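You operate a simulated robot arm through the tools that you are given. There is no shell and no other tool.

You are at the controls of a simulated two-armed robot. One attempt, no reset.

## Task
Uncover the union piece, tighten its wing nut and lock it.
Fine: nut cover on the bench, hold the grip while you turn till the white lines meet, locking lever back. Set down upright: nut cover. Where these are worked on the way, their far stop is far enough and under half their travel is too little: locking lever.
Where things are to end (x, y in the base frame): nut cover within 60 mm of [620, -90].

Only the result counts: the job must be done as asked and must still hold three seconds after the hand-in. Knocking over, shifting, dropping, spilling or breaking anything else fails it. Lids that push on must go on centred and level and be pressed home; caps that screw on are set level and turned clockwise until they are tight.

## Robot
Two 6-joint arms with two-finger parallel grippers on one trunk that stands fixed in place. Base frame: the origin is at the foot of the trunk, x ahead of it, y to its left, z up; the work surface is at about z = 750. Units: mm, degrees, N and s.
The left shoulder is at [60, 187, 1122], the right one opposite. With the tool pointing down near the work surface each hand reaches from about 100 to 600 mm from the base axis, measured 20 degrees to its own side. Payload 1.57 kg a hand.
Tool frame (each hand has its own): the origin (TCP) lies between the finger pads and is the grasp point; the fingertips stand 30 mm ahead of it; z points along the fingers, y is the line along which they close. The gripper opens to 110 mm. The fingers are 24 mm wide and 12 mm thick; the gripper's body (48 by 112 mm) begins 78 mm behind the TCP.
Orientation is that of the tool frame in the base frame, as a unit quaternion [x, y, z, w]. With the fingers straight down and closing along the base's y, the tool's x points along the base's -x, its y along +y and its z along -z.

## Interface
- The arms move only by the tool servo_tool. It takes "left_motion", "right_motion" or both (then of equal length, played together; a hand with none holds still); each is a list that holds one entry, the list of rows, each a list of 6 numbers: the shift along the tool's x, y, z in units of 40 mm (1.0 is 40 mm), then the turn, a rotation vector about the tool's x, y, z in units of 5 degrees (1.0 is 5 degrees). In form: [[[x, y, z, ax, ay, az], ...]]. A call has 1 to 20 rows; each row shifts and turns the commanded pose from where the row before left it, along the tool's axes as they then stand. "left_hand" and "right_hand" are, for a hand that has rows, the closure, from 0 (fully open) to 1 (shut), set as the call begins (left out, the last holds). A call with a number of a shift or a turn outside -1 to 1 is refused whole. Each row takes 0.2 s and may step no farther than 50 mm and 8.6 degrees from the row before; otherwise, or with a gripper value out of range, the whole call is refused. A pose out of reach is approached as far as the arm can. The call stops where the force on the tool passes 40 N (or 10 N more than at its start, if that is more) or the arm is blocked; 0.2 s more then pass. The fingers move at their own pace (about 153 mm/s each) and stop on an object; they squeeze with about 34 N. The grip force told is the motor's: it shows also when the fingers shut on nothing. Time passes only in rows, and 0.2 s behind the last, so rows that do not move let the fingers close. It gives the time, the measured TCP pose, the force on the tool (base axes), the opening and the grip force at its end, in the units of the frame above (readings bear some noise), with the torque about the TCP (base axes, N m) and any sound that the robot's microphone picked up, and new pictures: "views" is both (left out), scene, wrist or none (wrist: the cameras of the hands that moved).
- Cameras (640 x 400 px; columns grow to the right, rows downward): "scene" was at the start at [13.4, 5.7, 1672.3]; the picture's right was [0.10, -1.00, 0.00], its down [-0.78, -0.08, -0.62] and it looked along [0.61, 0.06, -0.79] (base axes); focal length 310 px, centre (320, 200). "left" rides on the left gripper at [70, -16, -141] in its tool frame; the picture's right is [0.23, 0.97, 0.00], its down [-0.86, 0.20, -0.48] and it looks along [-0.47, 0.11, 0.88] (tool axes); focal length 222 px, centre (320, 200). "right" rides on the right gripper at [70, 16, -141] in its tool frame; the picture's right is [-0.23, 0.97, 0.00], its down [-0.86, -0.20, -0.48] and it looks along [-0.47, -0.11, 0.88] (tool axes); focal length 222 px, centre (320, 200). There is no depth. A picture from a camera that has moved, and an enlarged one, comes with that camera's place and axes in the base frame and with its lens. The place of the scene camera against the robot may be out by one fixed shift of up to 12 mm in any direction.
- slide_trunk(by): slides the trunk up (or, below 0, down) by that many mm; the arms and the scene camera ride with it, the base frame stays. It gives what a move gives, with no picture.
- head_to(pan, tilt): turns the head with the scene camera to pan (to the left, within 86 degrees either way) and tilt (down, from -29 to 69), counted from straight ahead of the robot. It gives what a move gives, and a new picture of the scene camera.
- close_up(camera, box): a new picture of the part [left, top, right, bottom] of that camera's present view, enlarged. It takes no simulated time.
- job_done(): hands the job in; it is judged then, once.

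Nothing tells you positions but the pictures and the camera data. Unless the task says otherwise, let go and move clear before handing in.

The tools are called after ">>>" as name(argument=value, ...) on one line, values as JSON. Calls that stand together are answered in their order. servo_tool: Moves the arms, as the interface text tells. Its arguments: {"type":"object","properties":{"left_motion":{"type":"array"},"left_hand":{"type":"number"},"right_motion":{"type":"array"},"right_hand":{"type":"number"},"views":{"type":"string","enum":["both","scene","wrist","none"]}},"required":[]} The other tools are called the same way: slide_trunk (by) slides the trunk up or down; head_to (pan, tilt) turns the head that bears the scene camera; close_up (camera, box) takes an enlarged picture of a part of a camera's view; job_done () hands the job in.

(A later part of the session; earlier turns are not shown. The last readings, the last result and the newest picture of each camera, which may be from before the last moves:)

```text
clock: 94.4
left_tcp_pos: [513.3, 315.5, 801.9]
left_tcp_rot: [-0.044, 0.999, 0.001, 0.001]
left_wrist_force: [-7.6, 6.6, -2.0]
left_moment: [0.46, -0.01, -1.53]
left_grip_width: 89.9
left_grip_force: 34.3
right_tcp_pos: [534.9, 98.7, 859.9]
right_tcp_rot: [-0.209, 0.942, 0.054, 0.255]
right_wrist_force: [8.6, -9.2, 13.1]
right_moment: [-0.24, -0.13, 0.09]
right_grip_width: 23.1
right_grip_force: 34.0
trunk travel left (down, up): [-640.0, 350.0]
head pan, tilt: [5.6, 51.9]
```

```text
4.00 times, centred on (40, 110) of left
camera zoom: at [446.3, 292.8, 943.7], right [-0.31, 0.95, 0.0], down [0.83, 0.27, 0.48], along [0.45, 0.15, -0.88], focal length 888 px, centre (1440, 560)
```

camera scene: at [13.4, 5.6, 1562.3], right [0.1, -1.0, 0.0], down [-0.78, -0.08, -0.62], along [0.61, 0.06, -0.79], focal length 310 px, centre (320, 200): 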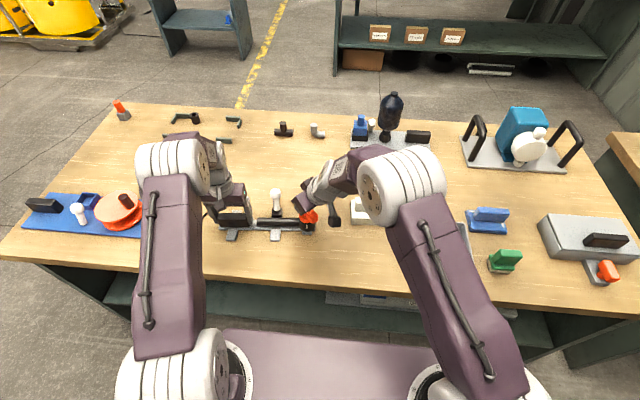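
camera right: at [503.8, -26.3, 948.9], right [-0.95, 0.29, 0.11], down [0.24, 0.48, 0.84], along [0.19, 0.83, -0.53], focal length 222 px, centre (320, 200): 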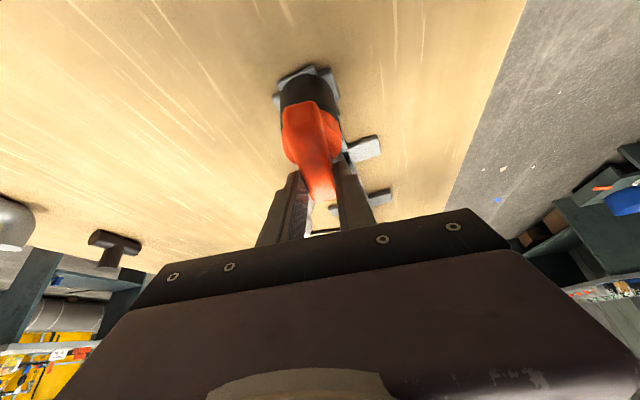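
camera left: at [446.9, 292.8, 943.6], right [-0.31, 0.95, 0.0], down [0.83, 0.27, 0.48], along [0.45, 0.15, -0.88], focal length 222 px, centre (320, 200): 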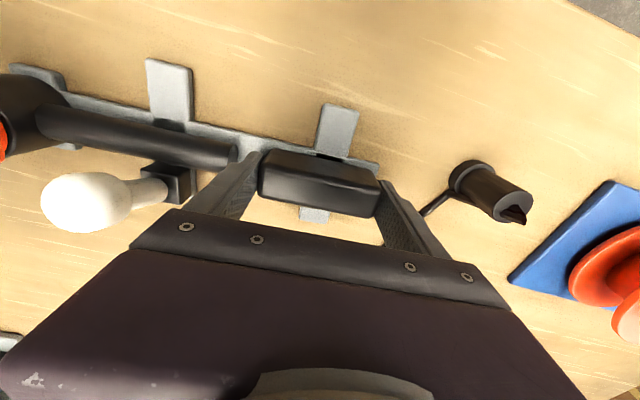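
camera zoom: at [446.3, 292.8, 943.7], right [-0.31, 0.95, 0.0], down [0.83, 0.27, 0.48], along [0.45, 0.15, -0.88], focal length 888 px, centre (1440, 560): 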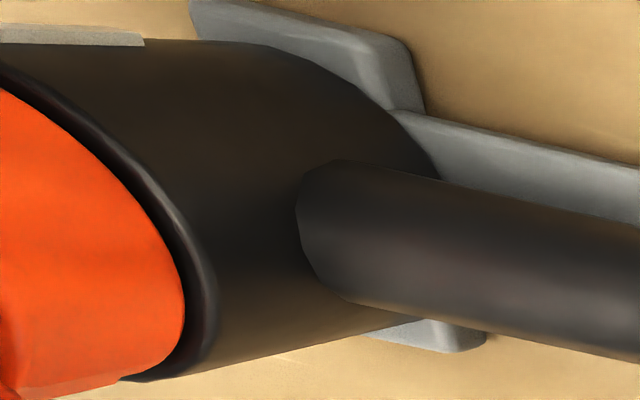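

70° done. I want an exact look at where the nut's line is, so I'll release, rise, and drop back to a low front view under the bar.

>>> servo_tool(right_motion=[[[0, 0, 0, 0, 0, 0], [0, 0, 0, 0, 0, 0], [-0.28, 0, -0.487, 0, 0, 0], [-0.28, 0, -0.487, 0, 0, 0], [0, 0, 0, 0.5, 0, 0.8666], [0, 0, 0, 0.5, 0, 0.8666], [0, 0, 0, 0.5, 0, 0.8666], [0, 0, 0, 0.5, 0, 0.8666], [0, 0, 0, 0, -1, 0], [0, 0, 0, 0, -1, 0], [0, 0, 0, 0, -1, 0]]], right_hand=0.45, views="none")

>>> servo_tool(right_motion=[[[0.81, -0.17, -0.45, 0, 0, 0], [0.81, -0.17, -0.45, 0, 0, 0], [0.81, -0.17, -0.45, 0, 0, 0], [0.81, -0.17, -0.45, 0, 0, 0]]], right_hand=0, views="both")

>>> close_up(camera="right", box=[260, 80, 420, 220])

>>> close_up(camera="scene", box=[270, 180, 350, 240])

```text
clock: 96.8
left_tcp_pos: [513.6, 314.9, 802.1]
left_tcp_rot: [-0.044, 0.999, 0.0, 0.0]
left_wrist_force: [1.1, -0.3, 0.4]
left_moment: [-0.1, 0.23, 0.1]
left_grip_width: 89.7
left_grip_force: 34.1
right_tcp_pos: [534.7, 98.1, 904.0]
right_tcp_rot: [-0.04, 0.922, 0.016, 0.385]
right_wrist_force: [-0.2, 0.3, -0.8]
right_moment: [0.01, -0.01, 0.03]
right_grip_width: 60.6
right_grip_force: 0.1
trunk travel left (down, up): [-640.0, 350.0]
head pan, tilt: [5.6, 51.9]
```

```text
clock: 97.8
left_tcp_pos: [513.2, 314.8, 800.5]
left_tcp_rot: [-0.044, 0.999, -0.001, 0.0]
left_wrist_force: [-0.1, 0.5, 0.4]
left_moment: [0.24, 0.29, -0.02]
left_grip_width: 89.5
left_grip_force: 33.6
right_tcp_pos: [397.4, 62.5, 866.5]
right_tcp_rot: [-0.04, 0.923, 0.012, 0.384]
right_wrist_force: [0.0, -0.5, 0.5]
right_moment: [-0.02, 0.0, 0.0]
right_grip_width: 110.2
right_grip_force: 0.1
right hand out of reach, approached as far as the arm can: row 4
trunk travel left (down, up): [-640.0, 350.0]
head pan, tilt: [5.6, 51.9]
camera scene: at [13.0, 6.2, 1562.2], right [0.1, -1.0, 0.0], down [-0.78, -0.08, -0.62], along [0.61, 0.06, -0.79], focal length 310 px, centre (320, 200)
camera right: at [246.5, 67.1, 916.8], right [0.08, 0.98, 0.15], down [0.28, -0.17, 0.95], along [0.96, -0.03, -0.29], focal length 222 px, centre (320, 200)
```

scene: 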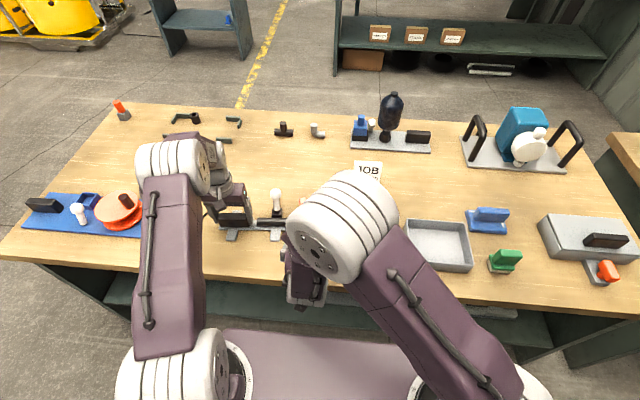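
right: 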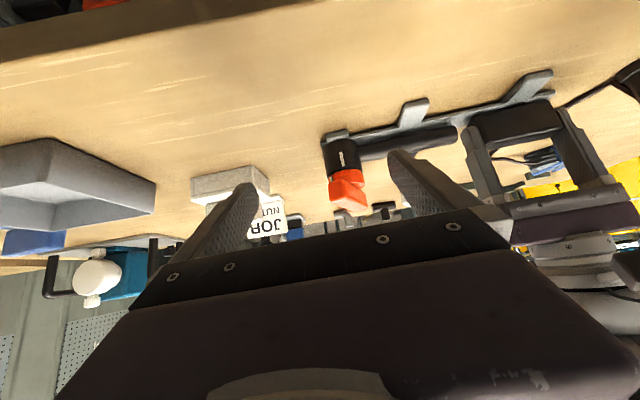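

```text
2.86 times, centred on (340, 150) of right
camera zoom: at [246.5, 67.1, 916.8], right [0.08, 0.98, 0.15], down [0.28, -0.17, 0.95], along [0.96, -0.03, -0.29], focal length 635 px, centre (263, 343)
```

zoom: 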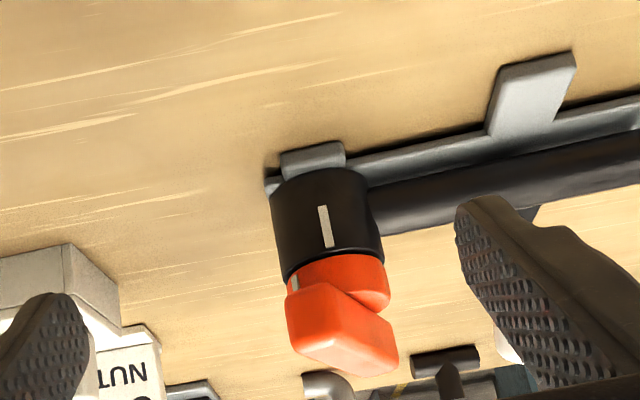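

```text
6.67 times, centred on (310, 210) of scene
camera zoom: at [13.0, 6.2, 1562.2], right [0.1, -1.0, 0.0], down [-0.78, -0.08, -0.62], along [0.61, 0.06, -0.79], focal length 2065 px, centre (387, 133)
```

zoom: 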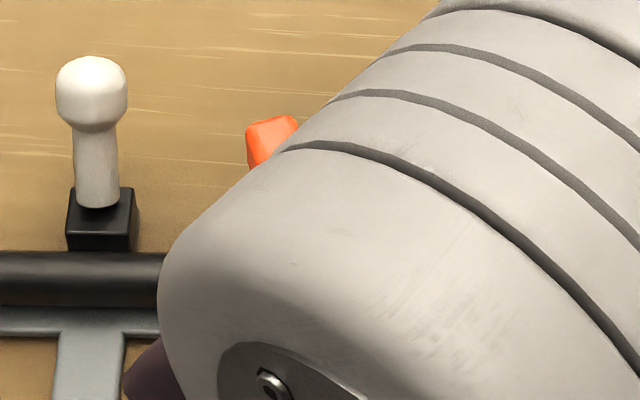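

I can see it now: there's a small white line on the nut disc at the left edge of the picture. I'll enlarge that area.

>>> close_up(camera="right", box=[322, 130, 368, 180])

>>> close_up(camera="right", box=[316, 120, 376, 215])

```text
8.00 times, centred on (345, 155) of right
camera zoom: at [246.5, 67.1, 916.8], right [0.08, 0.98, 0.15], down [0.28, -0.17, 0.95], along [0.96, -0.03, -0.29], focal length 1777 px, centre (120, 560)
```

zoom: 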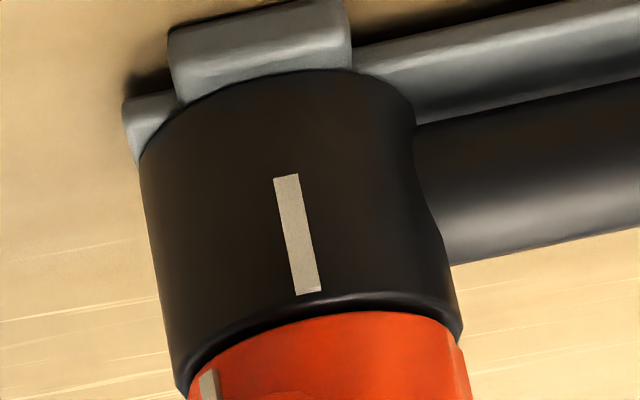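

```text
4.21 times, centred on (346, 168) of right
camera zoom: at [246.5, 67.1, 916.8], right [0.08, 0.98, 0.15], down [0.28, -0.17, 0.95], along [0.96, -0.03, -0.29], focal length 935 px, centre (210, 337)
```

zoom: 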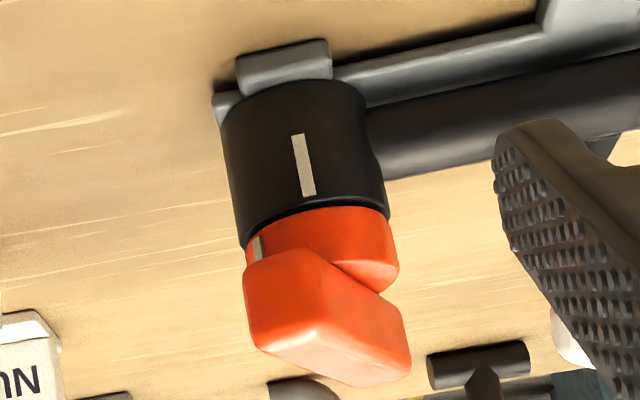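

The nut's line sits about 58° clockwise-short of the body's line (70° already done, so roughly 128° in total). I'll go back to the bar with the matching orientation for the remaining turn.

>>> servo_tool(right_motion=[[[-0.3525, 0, -0.3555, 0, 0, 0], [-0.7, 0.1475, 0.5375, 0, 0, 0], [-0.7, 0.1475, 0.5375, 0, 0, 0], [-0.7, 0.1475, 0.5375, 0, 0, 0], [-0.7, 0.1475, 0.5375, 0, 0, 0], [0, 0, 0, 0, 1, 0], [0, 0, 0, 0, 1, 0], [0, 0, 0, 0, 1, 0], [0, 0, 0, -0.5, 0, -0.8666], [0, 0, 0, -0.5, 0, -0.8666], [0, 0, 0, -0.5, 0, -0.8666], [0, 0, 0, -0.5, 0, -0.8666]]], right_hand=0.45, views="both")

>>> close_up(camera="right", box=[200, 40, 440, 240])

```text
clock: 100.4
left_tcp_pos: [513.2, 315.8, 801.3]
left_tcp_rot: [-0.044, 0.999, 0.0, 0.001]
left_wrist_force: [-0.9, 0.7, -0.3]
left_moment: [0.04, 0.22, -0.13]
left_grip_width: 89.7
left_grip_force: 34.1
right_tcp_pos: [534.9, 97.3, 905.6]
right_tcp_rot: [-0.209, 0.942, 0.055, 0.256]
right_wrist_force: [-0.7, -0.2, 0.3]
right_moment: [-0.02, 0.02, 0.02]
right_grip_width: 60.4
right_grip_force: 0.1
trunk travel left (down, up): [-640.0, 350.0]
head pan, tilt: [5.6, 51.9]
camera scene: at [13.7, 5.9, 1562.3], right [0.1, -1.0, 0.0], down [-0.78, -0.08, -0.62], along [0.61, 0.06, -0.79], focal length 310 px, centre (320, 200)
camera right: at [408.1, 57.0, 992.2], right [-0.23, 0.97, 0.11], down [0.53, 0.03, 0.84], along [0.81, 0.25, -0.52], focal length 222 px, centre (320, 200)
```

scene: 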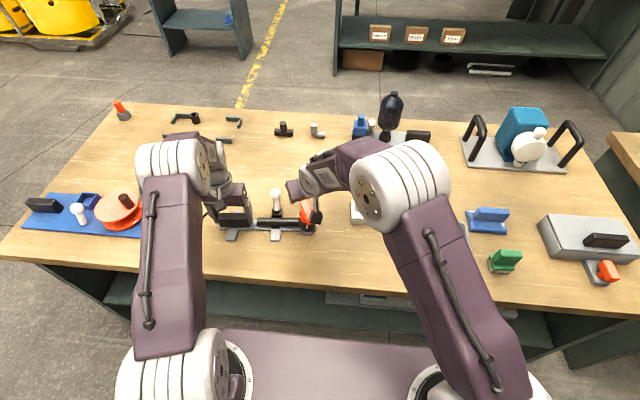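
right: 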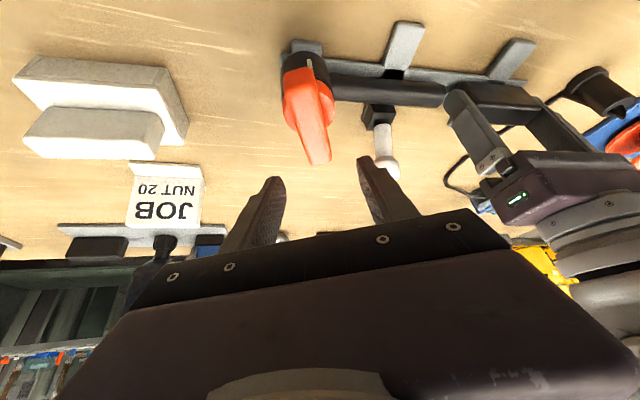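

```text
2.00 times, centred on (320, 140) of right
camera zoom: at [408.1, 57.0, 992.2], right [-0.23, 0.97, 0.11], down [0.53, 0.03, 0.84], along [0.81, 0.25, -0.52], focal length 444 px, centre (320, 320)
```

zoom: 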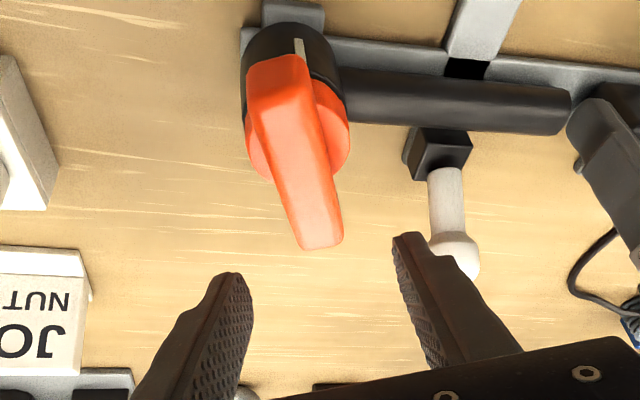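

The bar is lined up between the fingers again. Going down, closing, and turning the next 25°.

>>> servo_tool(right_motion=[[[0.14, 0, 0.2435, 0, 0, 0], [0.14, 0, 0.2435, 0, 0, 0], [0.14, 0, 0.2435, 0, 0, 0], [0.135, 0, 0.235, 0, 0, 0], [0, 0, 0, 0, 0, 0]]], right_hand=0.45, views="none")

>>> servo_tool(right_motion=[[[0, 0, 0, 0, 0, 0], [0, 0, 0, 0, 0, 0], [0, 0, 0, 0, 0, 0]]], right_hand=1, views="none")

>>> servo_tool(right_motion=[[[0, -0.01, 0, 0.5, 0, 0.8666], [0, -0.01, 0, 0.5, 0, 0.8666], [0, -0.01, 0, 0.5, 0, 0.8666], [0, 0, 0, 0, 0, 0]]], views="scene")

>>> close_up(camera="right", box=[200, 60, 440, 240])

```text
clock: 101.6
left_tcp_pos: [514.1, 315.3, 802.6]
left_tcp_rot: [-0.043, 0.999, 0.0, 0.0]
left_wrist_force: [-0.5, 0.0, 0.2]
left_moment: [-0.03, 0.21, -0.16]
left_grip_width: 90.0
left_grip_force: 34.6
right_tcp_pos: [534.6, 97.3, 860.0]
right_tcp_rot: [-0.207, 0.943, 0.054, 0.256]
right_wrist_force: [0.0, 0.0, -0.5]
right_moment: [0.05, 0.02, 0.0]
right_grip_width: 60.6
right_grip_force: 0.0
trunk travel left (down, up): [-640.0, 350.0]
head pan, tilt: [5.6, 51.9]
```

```text
clock: 102.4
left_tcp_pos: [513.6, 315.0, 801.8]
left_tcp_rot: [-0.043, 0.999, 0.0, 0.0]
left_wrist_force: [-0.4, -5.2, 0.4]
left_moment: [0.25, 0.11, -0.07]
left_grip_width: 90.0
left_grip_force: 34.1
right_tcp_pos: [535.5, 97.3, 860.5]
right_tcp_rot: [-0.208, 0.942, 0.055, 0.256]
right_wrist_force: [0.3, 5.3, -0.2]
right_moment: [0.17, 0.11, -0.04]
right_grip_width: 23.4
right_grip_force: 33.9
trunk travel left (down, up): [-640.0, 350.0]
head pan, tilt: [5.6, 51.9]
```

```text
clock: 103.4
left_tcp_pos: [514.5, 314.3, 801.7]
left_tcp_rot: [-0.044, 0.999, 0.0, 0.0]
left_wrist_force: [1.4, -11.2, 0.3]
left_moment: [0.42, -0.3, -0.12]
left_grip_width: 89.8
left_grip_force: 33.9
right_tcp_pos: [536.7, 97.9, 861.0]
right_tcp_rot: [-0.082, 0.962, 0.022, 0.261]
right_wrist_force: [0.4, 11.2, 0.2]
right_moment: [0.18, 0.51, -0.05]
right_grip_width: 23.4
right_grip_force: 34.1
trunk travel left (down, up): [-640.0, 350.0]
head pan, tilt: [5.6, 51.9]
camera scene: at [13.9, 5.9, 1562.3], right [0.1, -1.0, 0.0], down [-0.78, -0.08, -0.62], along [0.61, 0.06, -0.79], focal length 310 px, centre (320, 200)
```

scene: 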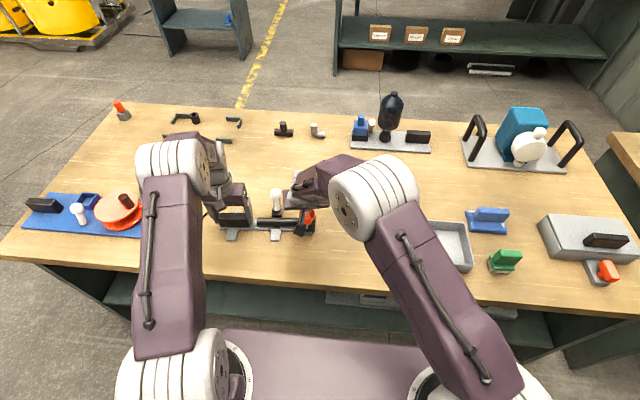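

```text
2.22 times, centred on (320, 150) of right
camera zoom: at [403.1, 90.4, 947.4], right [0.03, 0.99, 0.11], down [0.52, -0.11, 0.85], along [0.85, 0.04, -0.52], focal length 494 px, centre (320, 311)
```

zoom: 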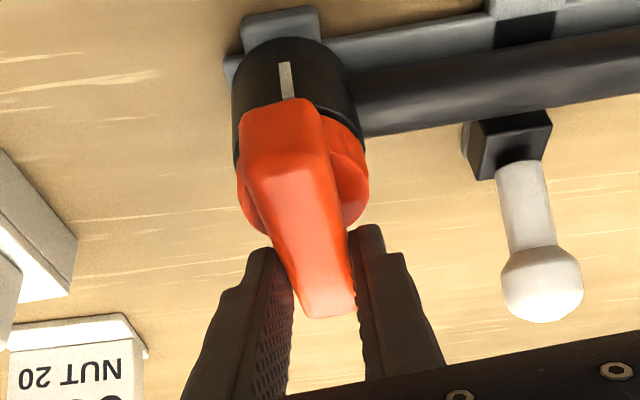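

85° in total now. I'll ease the sideways load and turn another 25°.

>>> servo_tool(right_motion=[[[-0.003, 0.03, 0.002, 0, 0, 0], [0, -0.005, 0, 0.5, 0, 0.8666], [0, -0.005, 0, 0.5, 0, 0.8666], [0, -0.005, 0, 0.5, 0, 0.8666], [0, -0.005, 0, 0.5, 0, 0.8666], [0, -0.005, 0, 0.5, 0, 0.8666], [0, 0, 0, 0, 0, 0]]], views="scene")

>>> close_up(camera="right", box=[200, 60, 440, 240])

>>> close_up(camera="scene", box=[290, 195, 330, 227])

```text
clock: 105.0
left_tcp_pos: [515.0, 315.6, 801.0]
left_tcp_rot: [-0.042, 0.999, 0.0, -0.001]
left_wrist_force: [-4.6, 3.1, 3.8]
left_moment: [-0.99, -0.42, -1.12]
left_grip_width: 89.9
left_grip_force: 34.3
right_tcp_pos: [534.2, 95.0, 859.7]
right_tcp_rot: [0.129, 0.957, -0.036, 0.259]
right_wrist_force: [4.7, -2.0, -1.5]
right_moment: [-0.06, -0.14, 0.02]
right_grip_width: 23.1
right_grip_force: 33.7
trunk travel left (down, up): [-640.0, 350.0]
head pan, tilt: [5.6, 51.9]
camera scene: at [14.0, 5.9, 1562.2], right [0.1, -1.0, 0.0], down [-0.78, -0.08, -0.62], along [0.61, 0.06, -0.79], focal length 310 px, centre (320, 200)
```

scene: 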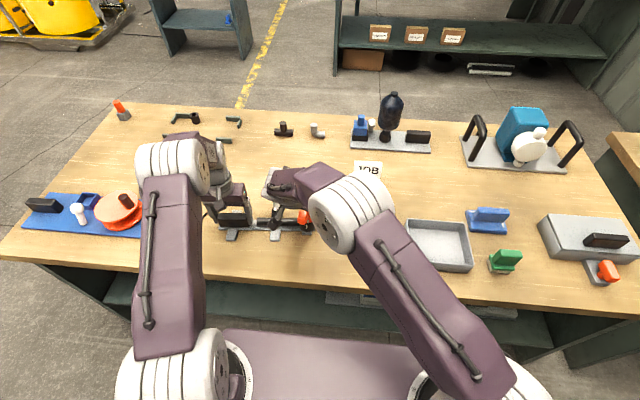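

```text
2.22 times, centred on (320, 150) of right
camera zoom: at [412.3, 146.4, 947.6], right [0.45, 0.89, 0.11], down [0.43, -0.32, 0.85], along [0.79, -0.33, -0.52], focal length 494 px, centre (320, 311)
```

zoom: 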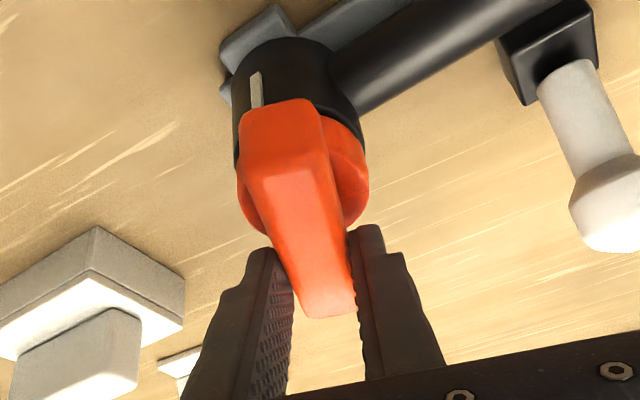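

```text
12.50 times, centred on (310, 211) of scene
camera zoom: at [14.0, 5.9, 1562.2], right [0.1, -1.0, 0.0], down [-0.78, -0.08, -0.62], along [0.61, 0.06, -0.79], focal length 3871 px, centre (445, 62)
```

zoom: 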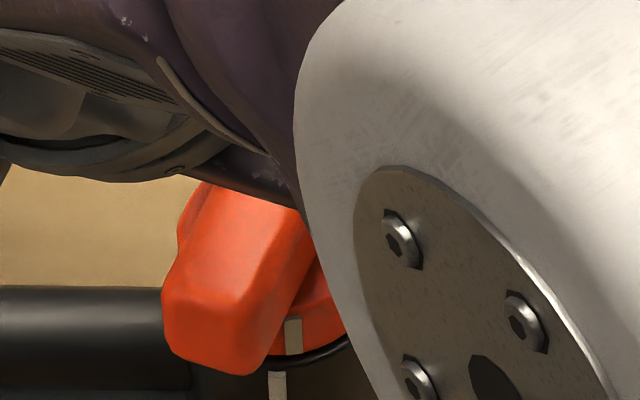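

The nut's line has come into view in the scene picture, just right of the body's line, with about 11° still to go. I'll turn 2 more steps of 4° and look again.

>>> servo_tool(right_motion=[[[0, -0.005, 0, 0.4, 0, 0.6933], [0, -0.005, 0, 0.4, 0, 0.6933], [0, 0, 0, 0, 0, 0]]], views="scene")

>>> close_up(camera="scene", box=[295, 203, 325, 227])

>>> close_up(camera="right", box=[200, 60, 440, 240])

```text
clock: 105.8
left_tcp_pos: [514.6, 317.0, 801.5]
left_tcp_rot: [-0.043, 0.999, 0.0, 0.0]
left_wrist_force: [-3.2, 10.8, 1.8]
left_moment: [-0.56, 0.13, -0.57]
left_grip_width: 89.8
left_grip_force: 33.9
right_tcp_pos: [535.1, 94.3, 859.3]
right_tcp_rot: [0.195, 0.945, -0.053, 0.257]
right_wrist_force: [3.5, -10.6, 0.0]
right_moment: [-0.28, -0.17, 0.03]
right_grip_width: 23.4
right_grip_force: 33.6
trunk travel left (down, up): [-640.0, 350.0]
head pan, tilt: [5.6, 51.9]
camera scene: at [13.8, 5.9, 1562.3], right [0.1, -1.0, 0.0], down [-0.78, -0.08, -0.62], along [0.61, 0.06, -0.79], focal length 310 px, centre (320, 200)
```

scene: 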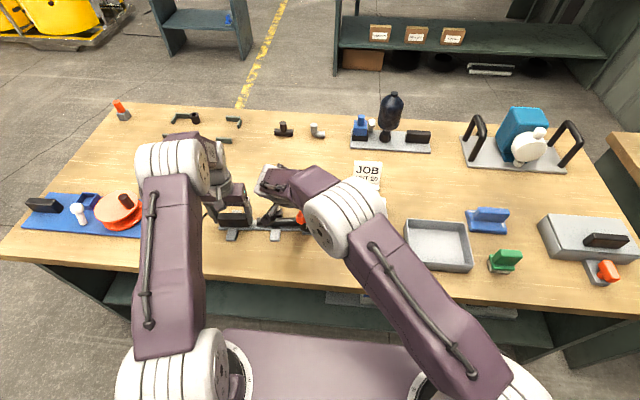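

```text
16.00 times, centred on (310, 215) of scene
camera zoom: at [13.8, 5.9, 1562.3], right [0.1, -1.0, 0.0], down [-0.78, -0.08, -0.62], along [0.61, 0.06, -0.79], focal length 4955 px, centre (480, -40)
```

zoom: 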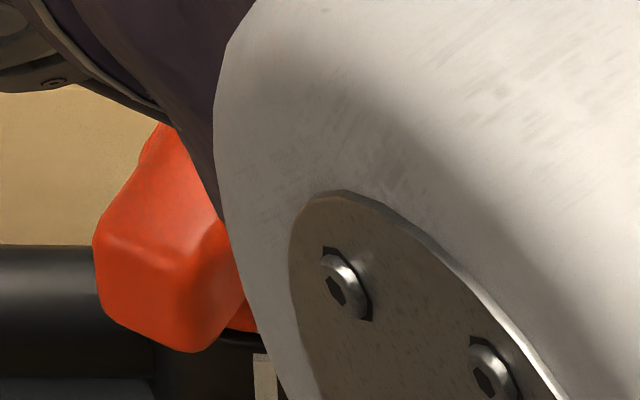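

```text
2.22 times, centred on (320, 150) of right
camera zoom: at [420.5, 162.6, 947.7], right [0.57, 0.82, 0.11], down [0.38, -0.38, 0.85], along [0.73, -0.44, -0.52], focal length 494 px, centre (320, 311)
```

zoom: 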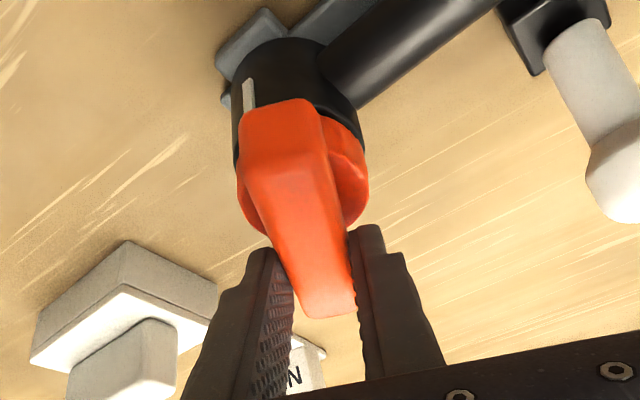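

The elbow now hides the lines. By my measure about 3° remains, so I'll turn that, then release and inspect from the front.

>>> servo_tool(right_motion=[[[0, 0, 0, 0.3, 0, 0.52], [0, 0, 0, 0, 0, 0]]], views="none")

>>> servo_tool(right_motion=[[[0, 0, 0, 0, 0, 0], [0, 0, 0, 0, 0, 0], [-0.28, 0, -0.487, 0, 0, 0], [-0.28, 0, -0.487, 0, 0, 0], [0, 0, 0, -0.5, 0, -0.8666], [0, 0, 0, -0.5, 0, -0.8666], [0, 0, 0, -0.5, 0, -0.8666], [0, 0, 0, -0.5, 0, -0.8666], [0, 0, 0, -0.5, 0, -0.8666], [0, 0, 0, -0.5, 0, -0.8666], [0, 0, 0, 0, -1, 0], [0, 0, 0, 0, -1, 0], [0, 0, 0, 0, -1, 0]]], right_hand=0.45, views="both")

```text
clock: 106.4
left_tcp_pos: [515.0, 315.9, 802.1]
left_tcp_rot: [-0.043, 0.999, -0.001, 0.0]
left_wrist_force: [-2.0, 14.9, -0.3]
left_moment: [-0.44, 0.13, -0.82]
left_grip_width: 89.5
left_grip_force: 33.8
right_tcp_pos: [534.1, 95.2, 859.7]
right_tcp_rot: [0.22, 0.94, -0.06, 0.255]
right_wrist_force: [2.2, -15.2, -0.3]
right_moment: [-0.24, -0.01, 0.66]
right_grip_width: 23.2
right_grip_force: 34.0
trunk travel left (down, up): [-640.0, 350.0]
head pan, tilt: [5.6, 51.9]
```

```text
clock: 109.2
left_tcp_pos: [513.6, 315.4, 800.9]
left_tcp_rot: [-0.044, 0.999, 0.0, 0.0]
left_wrist_force: [-0.1, -0.7, -0.1]
left_moment: [0.55, 0.2, 0.01]
left_grip_width: 89.8
left_grip_force: 34.3
right_tcp_pos: [533.7, 96.4, 905.3]
right_tcp_rot: [-0.032, 0.922, 0.012, 0.385]
right_wrist_force: [0.2, -0.8, -1.0]
right_moment: [0.02, 0.03, 0.01]
right_grip_width: 60.3
right_grip_force: 0.1
trunk travel left (down, up): [-640.0, 350.0]
head pan, tilt: [5.6, 51.9]
camera scene: at [13.8, 6.0, 1562.3], right [0.1, -1.0, 0.0], down [-0.78, -0.08, -0.62], along [0.61, 0.06, -0.79], focal length 310 px, centre (320, 200)
camera right: at [383.5, 102.7, 956.1], right [0.09, 0.98, 0.16], down [0.27, -0.18, 0.94], along [0.96, -0.05, -0.29], focal length 222 px, centre (320, 200)
```

scene: 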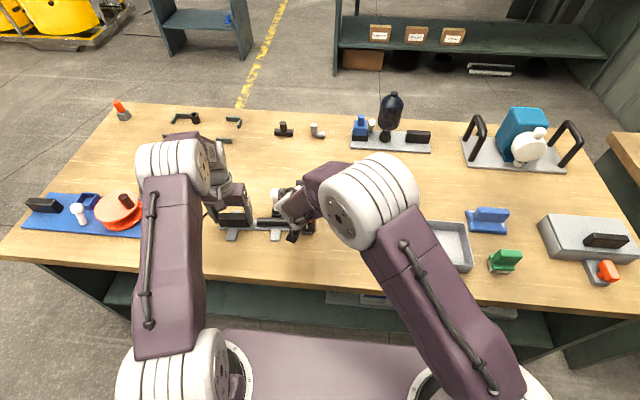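
right: 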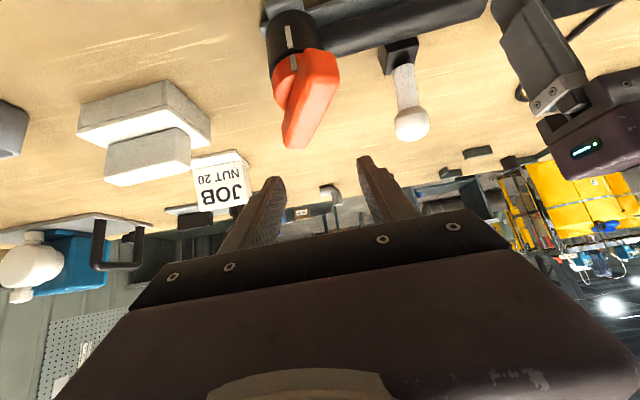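

The torque rose to 0.66 Nm on that last step, so the nut is getting tight. I'll look at the lines closely.

>>> close_up(camera="right", box=[260, 5, 350, 85])

>>> close_up(camera="right", box=[272, 20, 312, 80])

```text
5.00 times, centred on (305, 45) of right
camera zoom: at [383.5, 102.7, 956.1], right [0.09, 0.98, 0.16], down [0.27, -0.18, 0.94], along [0.96, -0.05, -0.29], focal length 1111 px, centre (395, 975)
```

zoom: 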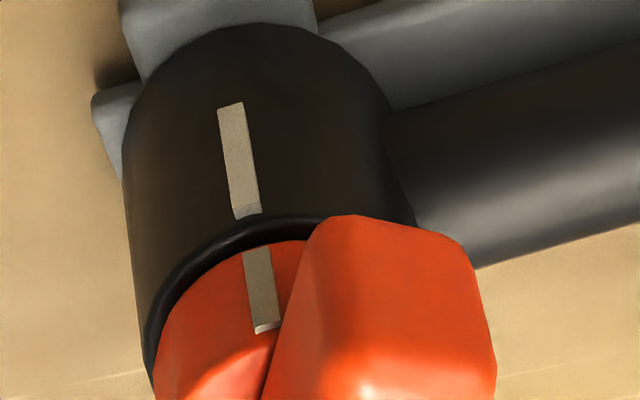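

```text
6.67 times, centred on (292, 50) of right
camera zoom: at [383.5, 102.7, 956.1], right [0.09, 0.98, 0.16], down [0.27, -0.18, 0.94], along [0.96, -0.05, -0.29], focal length 1481 px, centre (507, 1200)
```

zoom: 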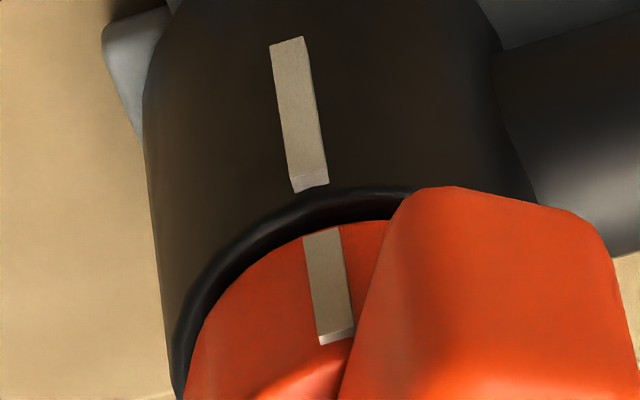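

The white lines meet (within about 1°) and the nut is tight. Now for the locking lever: I'll swing the right hand back to the straddle orientation and approach the ball at (584, 196).

>>> servo_tool(right_motion=[[[0, 0, 0, -0.707, 0, -0.707], [0, 0, 0, -0.707, 0, -0.707], [0, 0, 0, -0.707, 0, -0.707], [0, 0, 0, -0.707, 0, -0.707], [0, 0, 0, -0.707, 0, -0.707], [0, 0, 0, -0.707, 0, -0.707], [0, 0, 0, -0.707, 0, -0.707], [0, 0, 0, -0.707, 0, -0.707], [0, 0, 0, -0.707, 0, -0.707], [0, 0, 0, -0.707, 0, -0.707], [0, 0, 0, -0.707, 0, -0.707], [0, 0, 0, -0.707, 0, -0.707]]], right_hand=0.45, views="both")

>>> close_up(camera="right", box=[200, 20, 440, 220])

>>> close_up(camera="scene", box=[260, 180, 340, 240])

```text
clock: 111.8
left_tcp_pos: [514.3, 315.3, 801.0]
left_tcp_rot: [-0.043, 0.999, 0.0, 0.0]
left_wrist_force: [-0.3, -0.3, 0.1]
left_moment: [0.12, 0.1, -0.14]
left_grip_width: 89.8
left_grip_force: 34.1
right_tcp_pos: [516.0, 120.3, 903.1]
right_tcp_rot: [-0.246, 0.891, 0.092, 0.371]
right_wrist_force: [0.6, 0.5, 0.1]
right_moment: [-0.02, 0.01, -0.03]
right_grip_width: 60.5
right_grip_force: 0.0
right hand out of reach, approached as far as the arm can: row 5, 6, 7, 8, 9, 10, 11, 12
trunk travel left (down, up): [-640.0, 350.0]
head pan, tilt: [5.6, 51.9]
camera scene: at [13.7, 6.0, 1562.3], right [0.1, -1.0, 0.0], down [-0.78, -0.08, -0.62], along [0.61, 0.06, -0.79], focal length 310 px, centre (320, 200)
camera right: at [378.2, 59.7, 955.6], right [-0.36, 0.92, 0.14], down [0.32, -0.02, 0.95], along [0.88, 0.38, -0.29], focal length 222 px, centre (320, 200)
```

scene: 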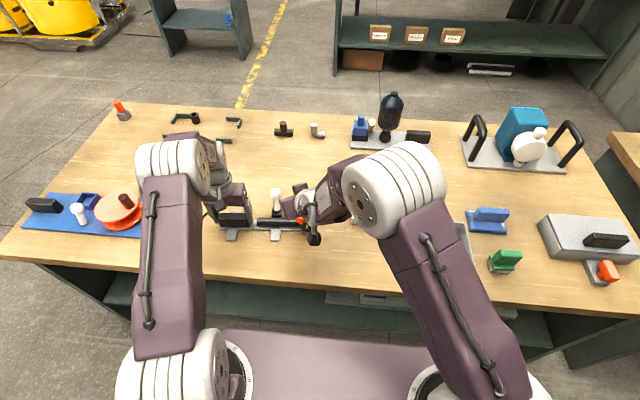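
right: 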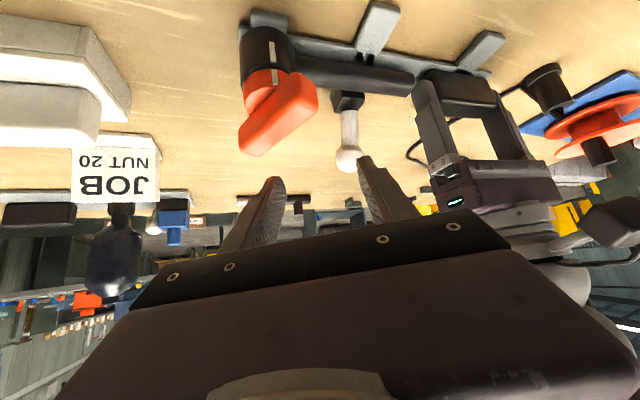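

```text
2.00 times, centred on (320, 120) of right
camera zoom: at [378.2, 59.7, 955.6], right [-0.36, 0.92, 0.14], down [0.32, -0.02, 0.95], along [0.88, 0.38, -0.29], focal length 444 px, centre (320, 360)
```

zoom: 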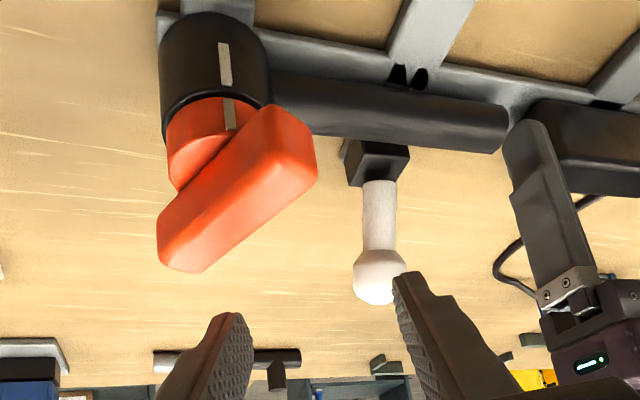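

```text
6.67 times, centred on (300, 210) of scene
camera zoom: at [13.7, 6.0, 1562.3], right [0.1, -1.0, 0.0], down [-0.78, -0.08, -0.62], along [0.61, 0.06, -0.79], focal length 2065 px, centre (453, 133)
```

zoom: 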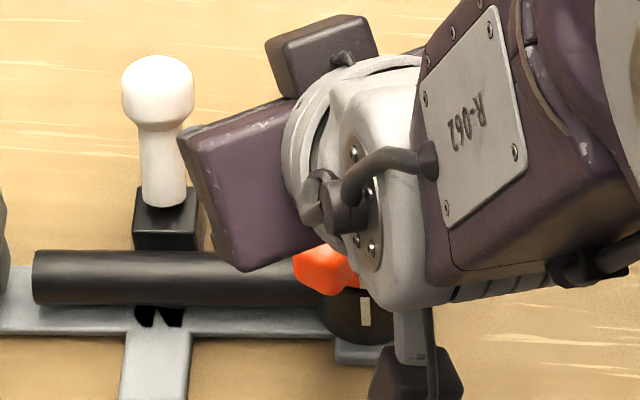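

From this wrist posture the arm can't rotate further. I'll use the route that worked before: pull back, go upright, turn, then tilt again.

>>> servo_tool(right_motion=[[[0.24, -0.43, -0.605, 0, 0, 0], [0.24, -0.43, -0.605, 0, 0, 0], [0.24, -0.43, -0.605, 0, 0, 0], [0, 0, 0, 0, 1, 0], [0, 0, 0, 0, 1, 0], [0, 0, 0, 0, 1, 0], [0, 0, 0, 0, 1, 0], [0, 0, 0, 0, 1, 0], [0, 0, 0, 0, 1, 0], [0, 0, 0, 0, 1, 0], [0, 0, 0, 0, 1, 0], [0, 0, 0, 0, 1, 0]]], right_hand=0.45, views="none")

```text
clock: 114.4
left_tcp_pos: [514.0, 316.1, 801.5]
left_tcp_rot: [-0.043, 0.999, -0.001, 0.0]
left_wrist_force: [-0.3, 0.1, -0.1]
left_moment: [-0.03, 0.05, -0.03]
left_grip_width: 89.6
left_grip_force: 34.7
right_tcp_pos: [476.9, 66.1, 936.6]
right_tcp_rot: [-0.233, 0.968, -0.039, 0.086]
right_wrist_force: [-0.7, -0.3, 0.7]
right_moment: [0.0, -0.01, 0.01]
right_grip_width: 60.5
right_grip_force: 0.1
right hand out of reach, approached as far as the arm can: row 1, 2, 3, 6, 7, 8
trunk travel left (down, up): [-640.0, 350.0]
head pan, tilt: [5.6, 51.9]
```

Nearly upright now. I'll level it, turn to the needed yaw, and tilt again.

>>> servo_tool(right_motion=[[[0, -0.3, 0, -0.68, 0.87, 0], [0, -0.3, 0, -0.68, 0.87, 0], [0, 0, 0, 0, 0, -1], [0, 0, 0, 0, 0, -1], [0, 0, 0, 0, 0, -1], [0, 0, 0, 0, 0, -1], [0, 0, 0, 0, 0, -1], [0, 0, 0, 0, 0, -1], [0, 0, 0, 0, 0, -1], [0, 0, 0, 0, 0, -0.7]]], right_hand=0.45, views="none")

>>> servo_tool(right_motion=[[[0, 0, 0, 0, -1, 0], [0, 0, 0, 0, -1, 0], [0, 0, 0, 0, -1, 0], [0, 0, 0, 0, -1, 0], [0, 0, 0, 0, -1, 0], [0, 0, 0, 0, -1, 0], [0, 0, 0, 0, -1, 0], [0, 0, 0, 0, -1, 0]]], views="both")

```text
clock: 116.6
left_tcp_pos: [514.2, 315.9, 801.5]
left_tcp_rot: [-0.043, 0.999, 0.0, 0.0]
left_wrist_force: [0.3, -1.0, -0.3]
left_moment: [-0.12, 0.0, -0.03]
left_grip_width: 89.7
left_grip_force: 33.9
right_tcp_pos: [487.9, 44.8, 937.6]
right_tcp_rot: [-0.542, 0.84, 0.002, -0.001]
right_wrist_force: [0.1, 0.8, -1.3]
right_moment: [-0.01, 0.03, 0.0]
right_grip_width: 60.4
right_grip_force: 0.1
trunk travel left (down, up): [-640.0, 350.0]
head pan, tilt: [5.6, 51.9]
```

```text
clock: 118.4
left_tcp_pos: [512.5, 315.2, 801.3]
left_tcp_rot: [-0.044, 0.999, 0.0, -0.001]
left_wrist_force: [-1.0, 0.2, 0.1]
left_moment: [0.01, -0.05, -0.06]
left_grip_width: 89.8
left_grip_force: 33.6
right_tcp_pos: [488.9, 44.1, 939.4]
right_tcp_rot: [-0.509, 0.79, 0.187, 0.287]
right_wrist_force: [-0.8, -0.7, 0.1]
right_moment: [-0.02, 0.0, -0.01]
right_grip_width: 60.3
right_grip_force: 0.1
trunk travel left (down, up): [-640.0, 350.0]
head pan, tilt: [5.6, 51.9]
camera scene: at [13.8, 5.8, 1562.3], right [0.1, -1.0, 0.0], down [-0.78, -0.08, -0.62], along [0.61, 0.06, -0.79], focal length 310 px, centre (320, 200)
camera right: at [412.9, -79.8, 1002.2], right [-0.81, 0.56, 0.15], down [0.33, 0.23, 0.92], along [0.48, 0.79, -0.37], focal length 222 px, centre (320, 200)
```

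scene: 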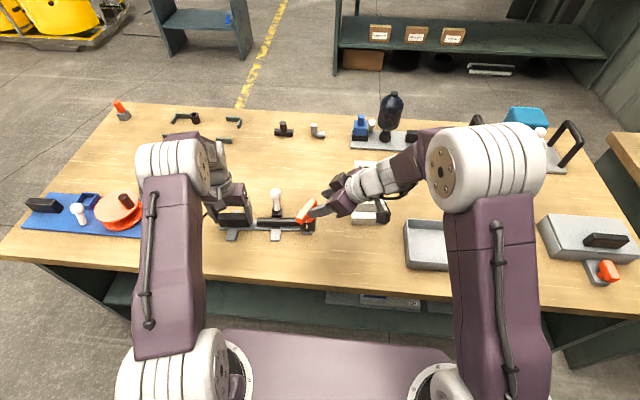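
right: 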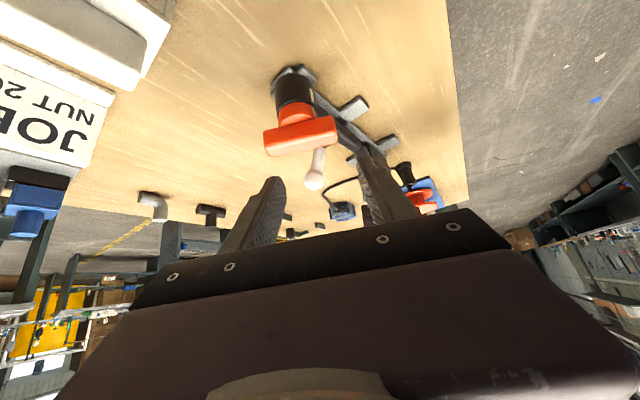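

The posture is right again, and both the nut and the lever are now visible from the scene camera. I'll check the lines and the lever ball.

>>> close_up(camera="scene", box=[260, 180, 340, 240])

>>> close_up(camera="scene", box=[292, 200, 328, 232])

>>> close_up(camera="right", box=[240, 50, 400, 200])

```text
6.67 times, centred on (300, 210) of scene
camera zoom: at [13.8, 5.8, 1562.3], right [0.1, -1.0, 0.0], down [-0.78, -0.08, -0.62], along [0.61, 0.06, -0.79], focal length 2065 px, centre (453, 133)
```

zoom: 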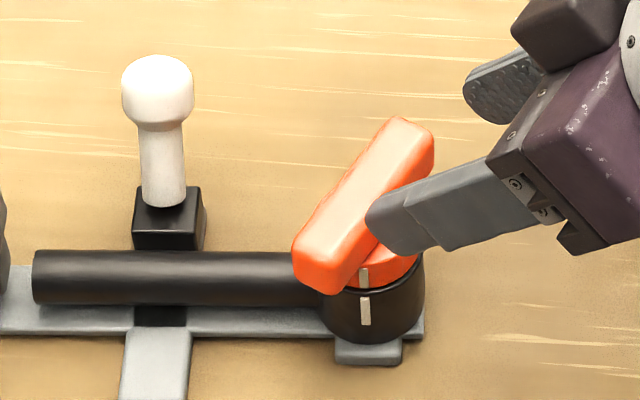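

```text
12.50 times, centred on (310, 216) of scene
camera zoom: at [13.8, 5.8, 1562.3], right [0.1, -1.0, 0.0], down [-0.78, -0.08, -0.62], along [0.61, 0.06, -0.79], focal length 3871 px, centre (445, 0)
```

zoom: 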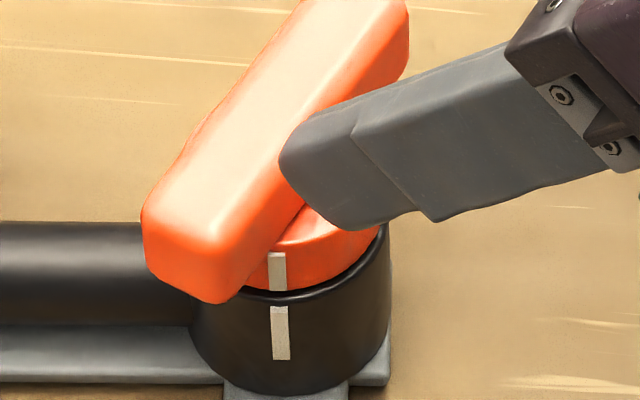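

```text
2.67 times, centred on (320, 125) of right
camera zoom: at [412.9, -79.8, 1002.2], right [-0.81, 0.56, 0.15], down [0.33, 0.23, 0.92], along [0.48, 0.79, -0.37], focal length 592 px, centre (320, 400)
```

zoom: 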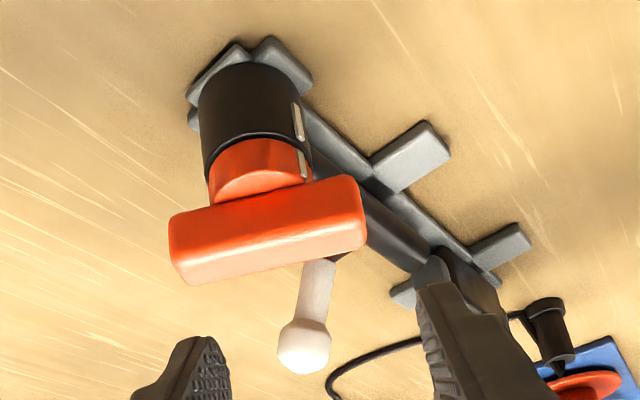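

The lines are aligned in the scene view too. The lever ball is at (584.6, 196, 835). I'll move over the nut to the pre-grasp point behind the ball.

>>> servo_tool(right_motion=[[[-0.4725, -0.156, 0.665, 0, 0, 0], [-0.4725, -0.156, 0.665, 0, 0, 0], [-0.4725, -0.156, 0.665, 0, 0, 0], [-0.4725, -0.156, 0.665, 0, 0, 0], [0, 0, 0, 0, 0, 0]]], right_hand=0.45, views="wrist")

>>> close_up(camera="right", box=[200, 60, 440, 240])

```text
clock: 119.6
left_tcp_pos: [515.2, 315.9, 801.5]
left_tcp_rot: [-0.044, 0.999, 0.0, 0.0]
left_wrist_force: [0.7, 0.0, 0.1]
left_moment: [0.02, 0.17, 0.11]
left_grip_width: 89.8
left_grip_force: 34.2
right_tcp_pos: [562.2, 150.2, 906.7]
right_tcp_rot: [-0.509, 0.79, 0.187, 0.286]
right_wrist_force: [0.8, 0.2, 0.4]
right_moment: [-0.01, 0.01, -0.01]
right_grip_width: 60.5
right_grip_force: 0.1
trunk travel left (down, up): [-640.0, 350.0]
head pan, tilt: [5.6, 51.9]
camera right: at [487.4, 25.3, 970.6], right [-0.81, 0.56, 0.15], down [0.33, 0.23, 0.92], along [0.48, 0.8, -0.37], focal length 222 px, centre (320, 200)
```

right: 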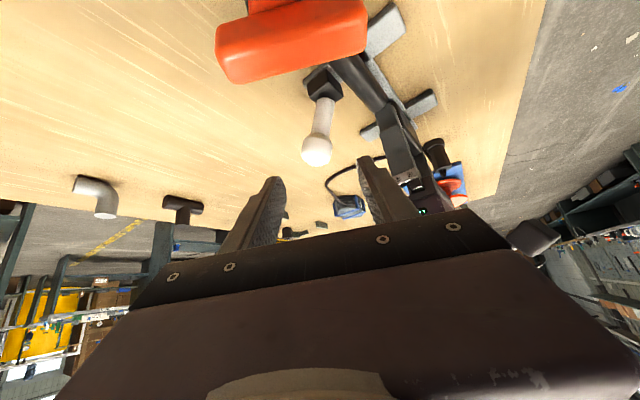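

```text
2.22 times, centred on (320, 150) of right
camera zoom: at [487.4, 25.3, 970.6], right [-0.81, 0.56, 0.15], down [0.33, 0.23, 0.92], along [0.48, 0.8, -0.37], focal length 494 px, centre (320, 311)
```

zoom: 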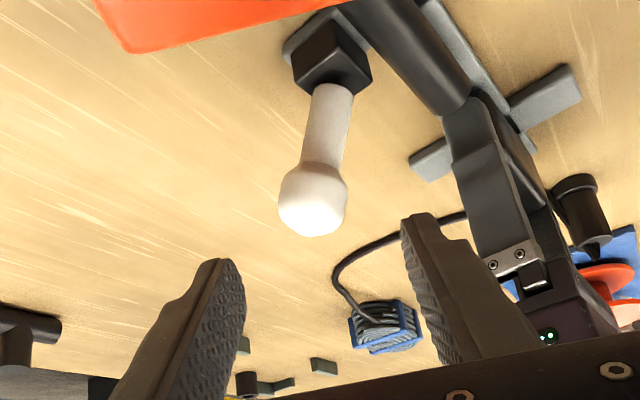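

The ball is centred between the fingers. I'll slide in around it, staying a bit high so the finger tips clear the stem later.

>>> servo_tool(right_motion=[[[0, -0.008, 0.4, 0, 0, 0], [0, -0.008, 0.4, 0, 0, 0], [0, -0.008, 0.4, 0, 0, 0], [0, -0.008, 0.4, 0, 0, 0], [0, -0.008, 0.4, 0, 0, 0], [0, 0, 0, 0, 0, 0]]], right_hand=0.45, views="wrist")

>>> close_up(camera="right", box=[200, 60, 440, 240])

>>> close_up(camera="left", box=[0, 60, 320, 260])

```text
clock: 121.0
left_tcp_pos: [513.8, 314.6, 802.5]
left_tcp_rot: [-0.044, 0.999, 0.0, 0.0]
left_wrist_force: [-0.7, 1.1, 0.8]
left_moment: [-0.11, 0.0, -0.06]
left_grip_width: 90.0
left_grip_force: 33.9
right_tcp_pos: [583.6, 196.9, 846.4]
right_tcp_rot: [-0.509, 0.79, 0.186, 0.286]
right_wrist_force: [0.2, -0.3, 0.5]
right_moment: [-0.02, -0.01, 0.02]
right_grip_width: 60.6
right_grip_force: 0.0
trunk travel left (down, up): [-640.0, 350.0]
head pan, tilt: [5.6, 51.9]
camera right: at [509.8, 71.1, 909.8], right [-0.81, 0.56, 0.15], down [0.33, 0.23, 0.92], along [0.48, 0.8, -0.37], focal length 222 px, centre (320, 200)
```

right: 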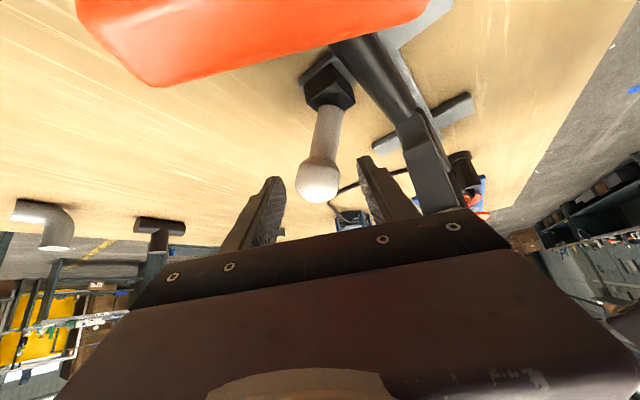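

```text
2.22 times, centred on (320, 150) of right
camera zoom: at [509.8, 71.1, 909.8], right [-0.81, 0.56, 0.15], down [0.33, 0.23, 0.92], along [0.48, 0.8, -0.37], focal length 494 px, centre (320, 311)
```

zoom: 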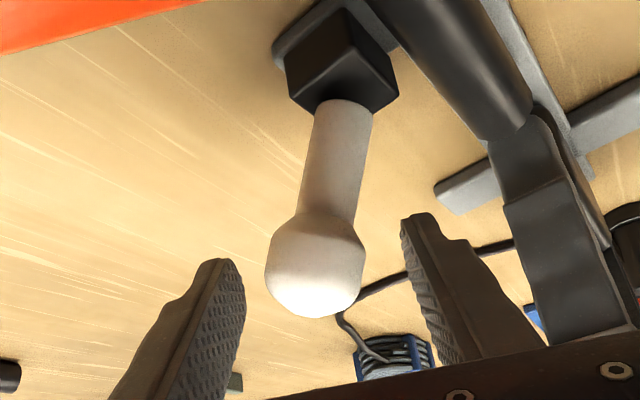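

```text
2.00 times, centred on (160, 160) of left
camera zoom: at [447.0, 293.2, 943.5], right [-0.31, 0.95, 0.0], down [0.83, 0.27, 0.48], along [0.45, 0.15, -0.88], focal length 444 px, centre (640, 280)
```

zoom: 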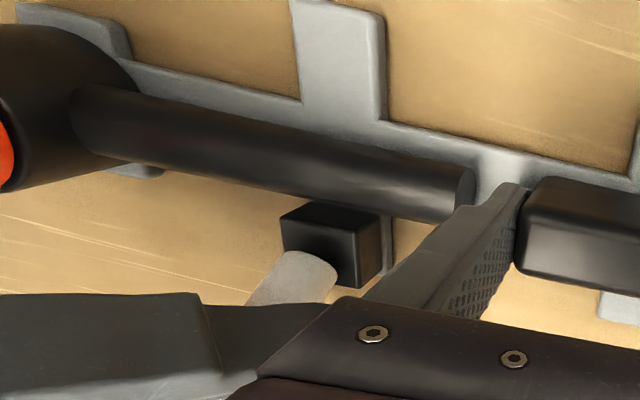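

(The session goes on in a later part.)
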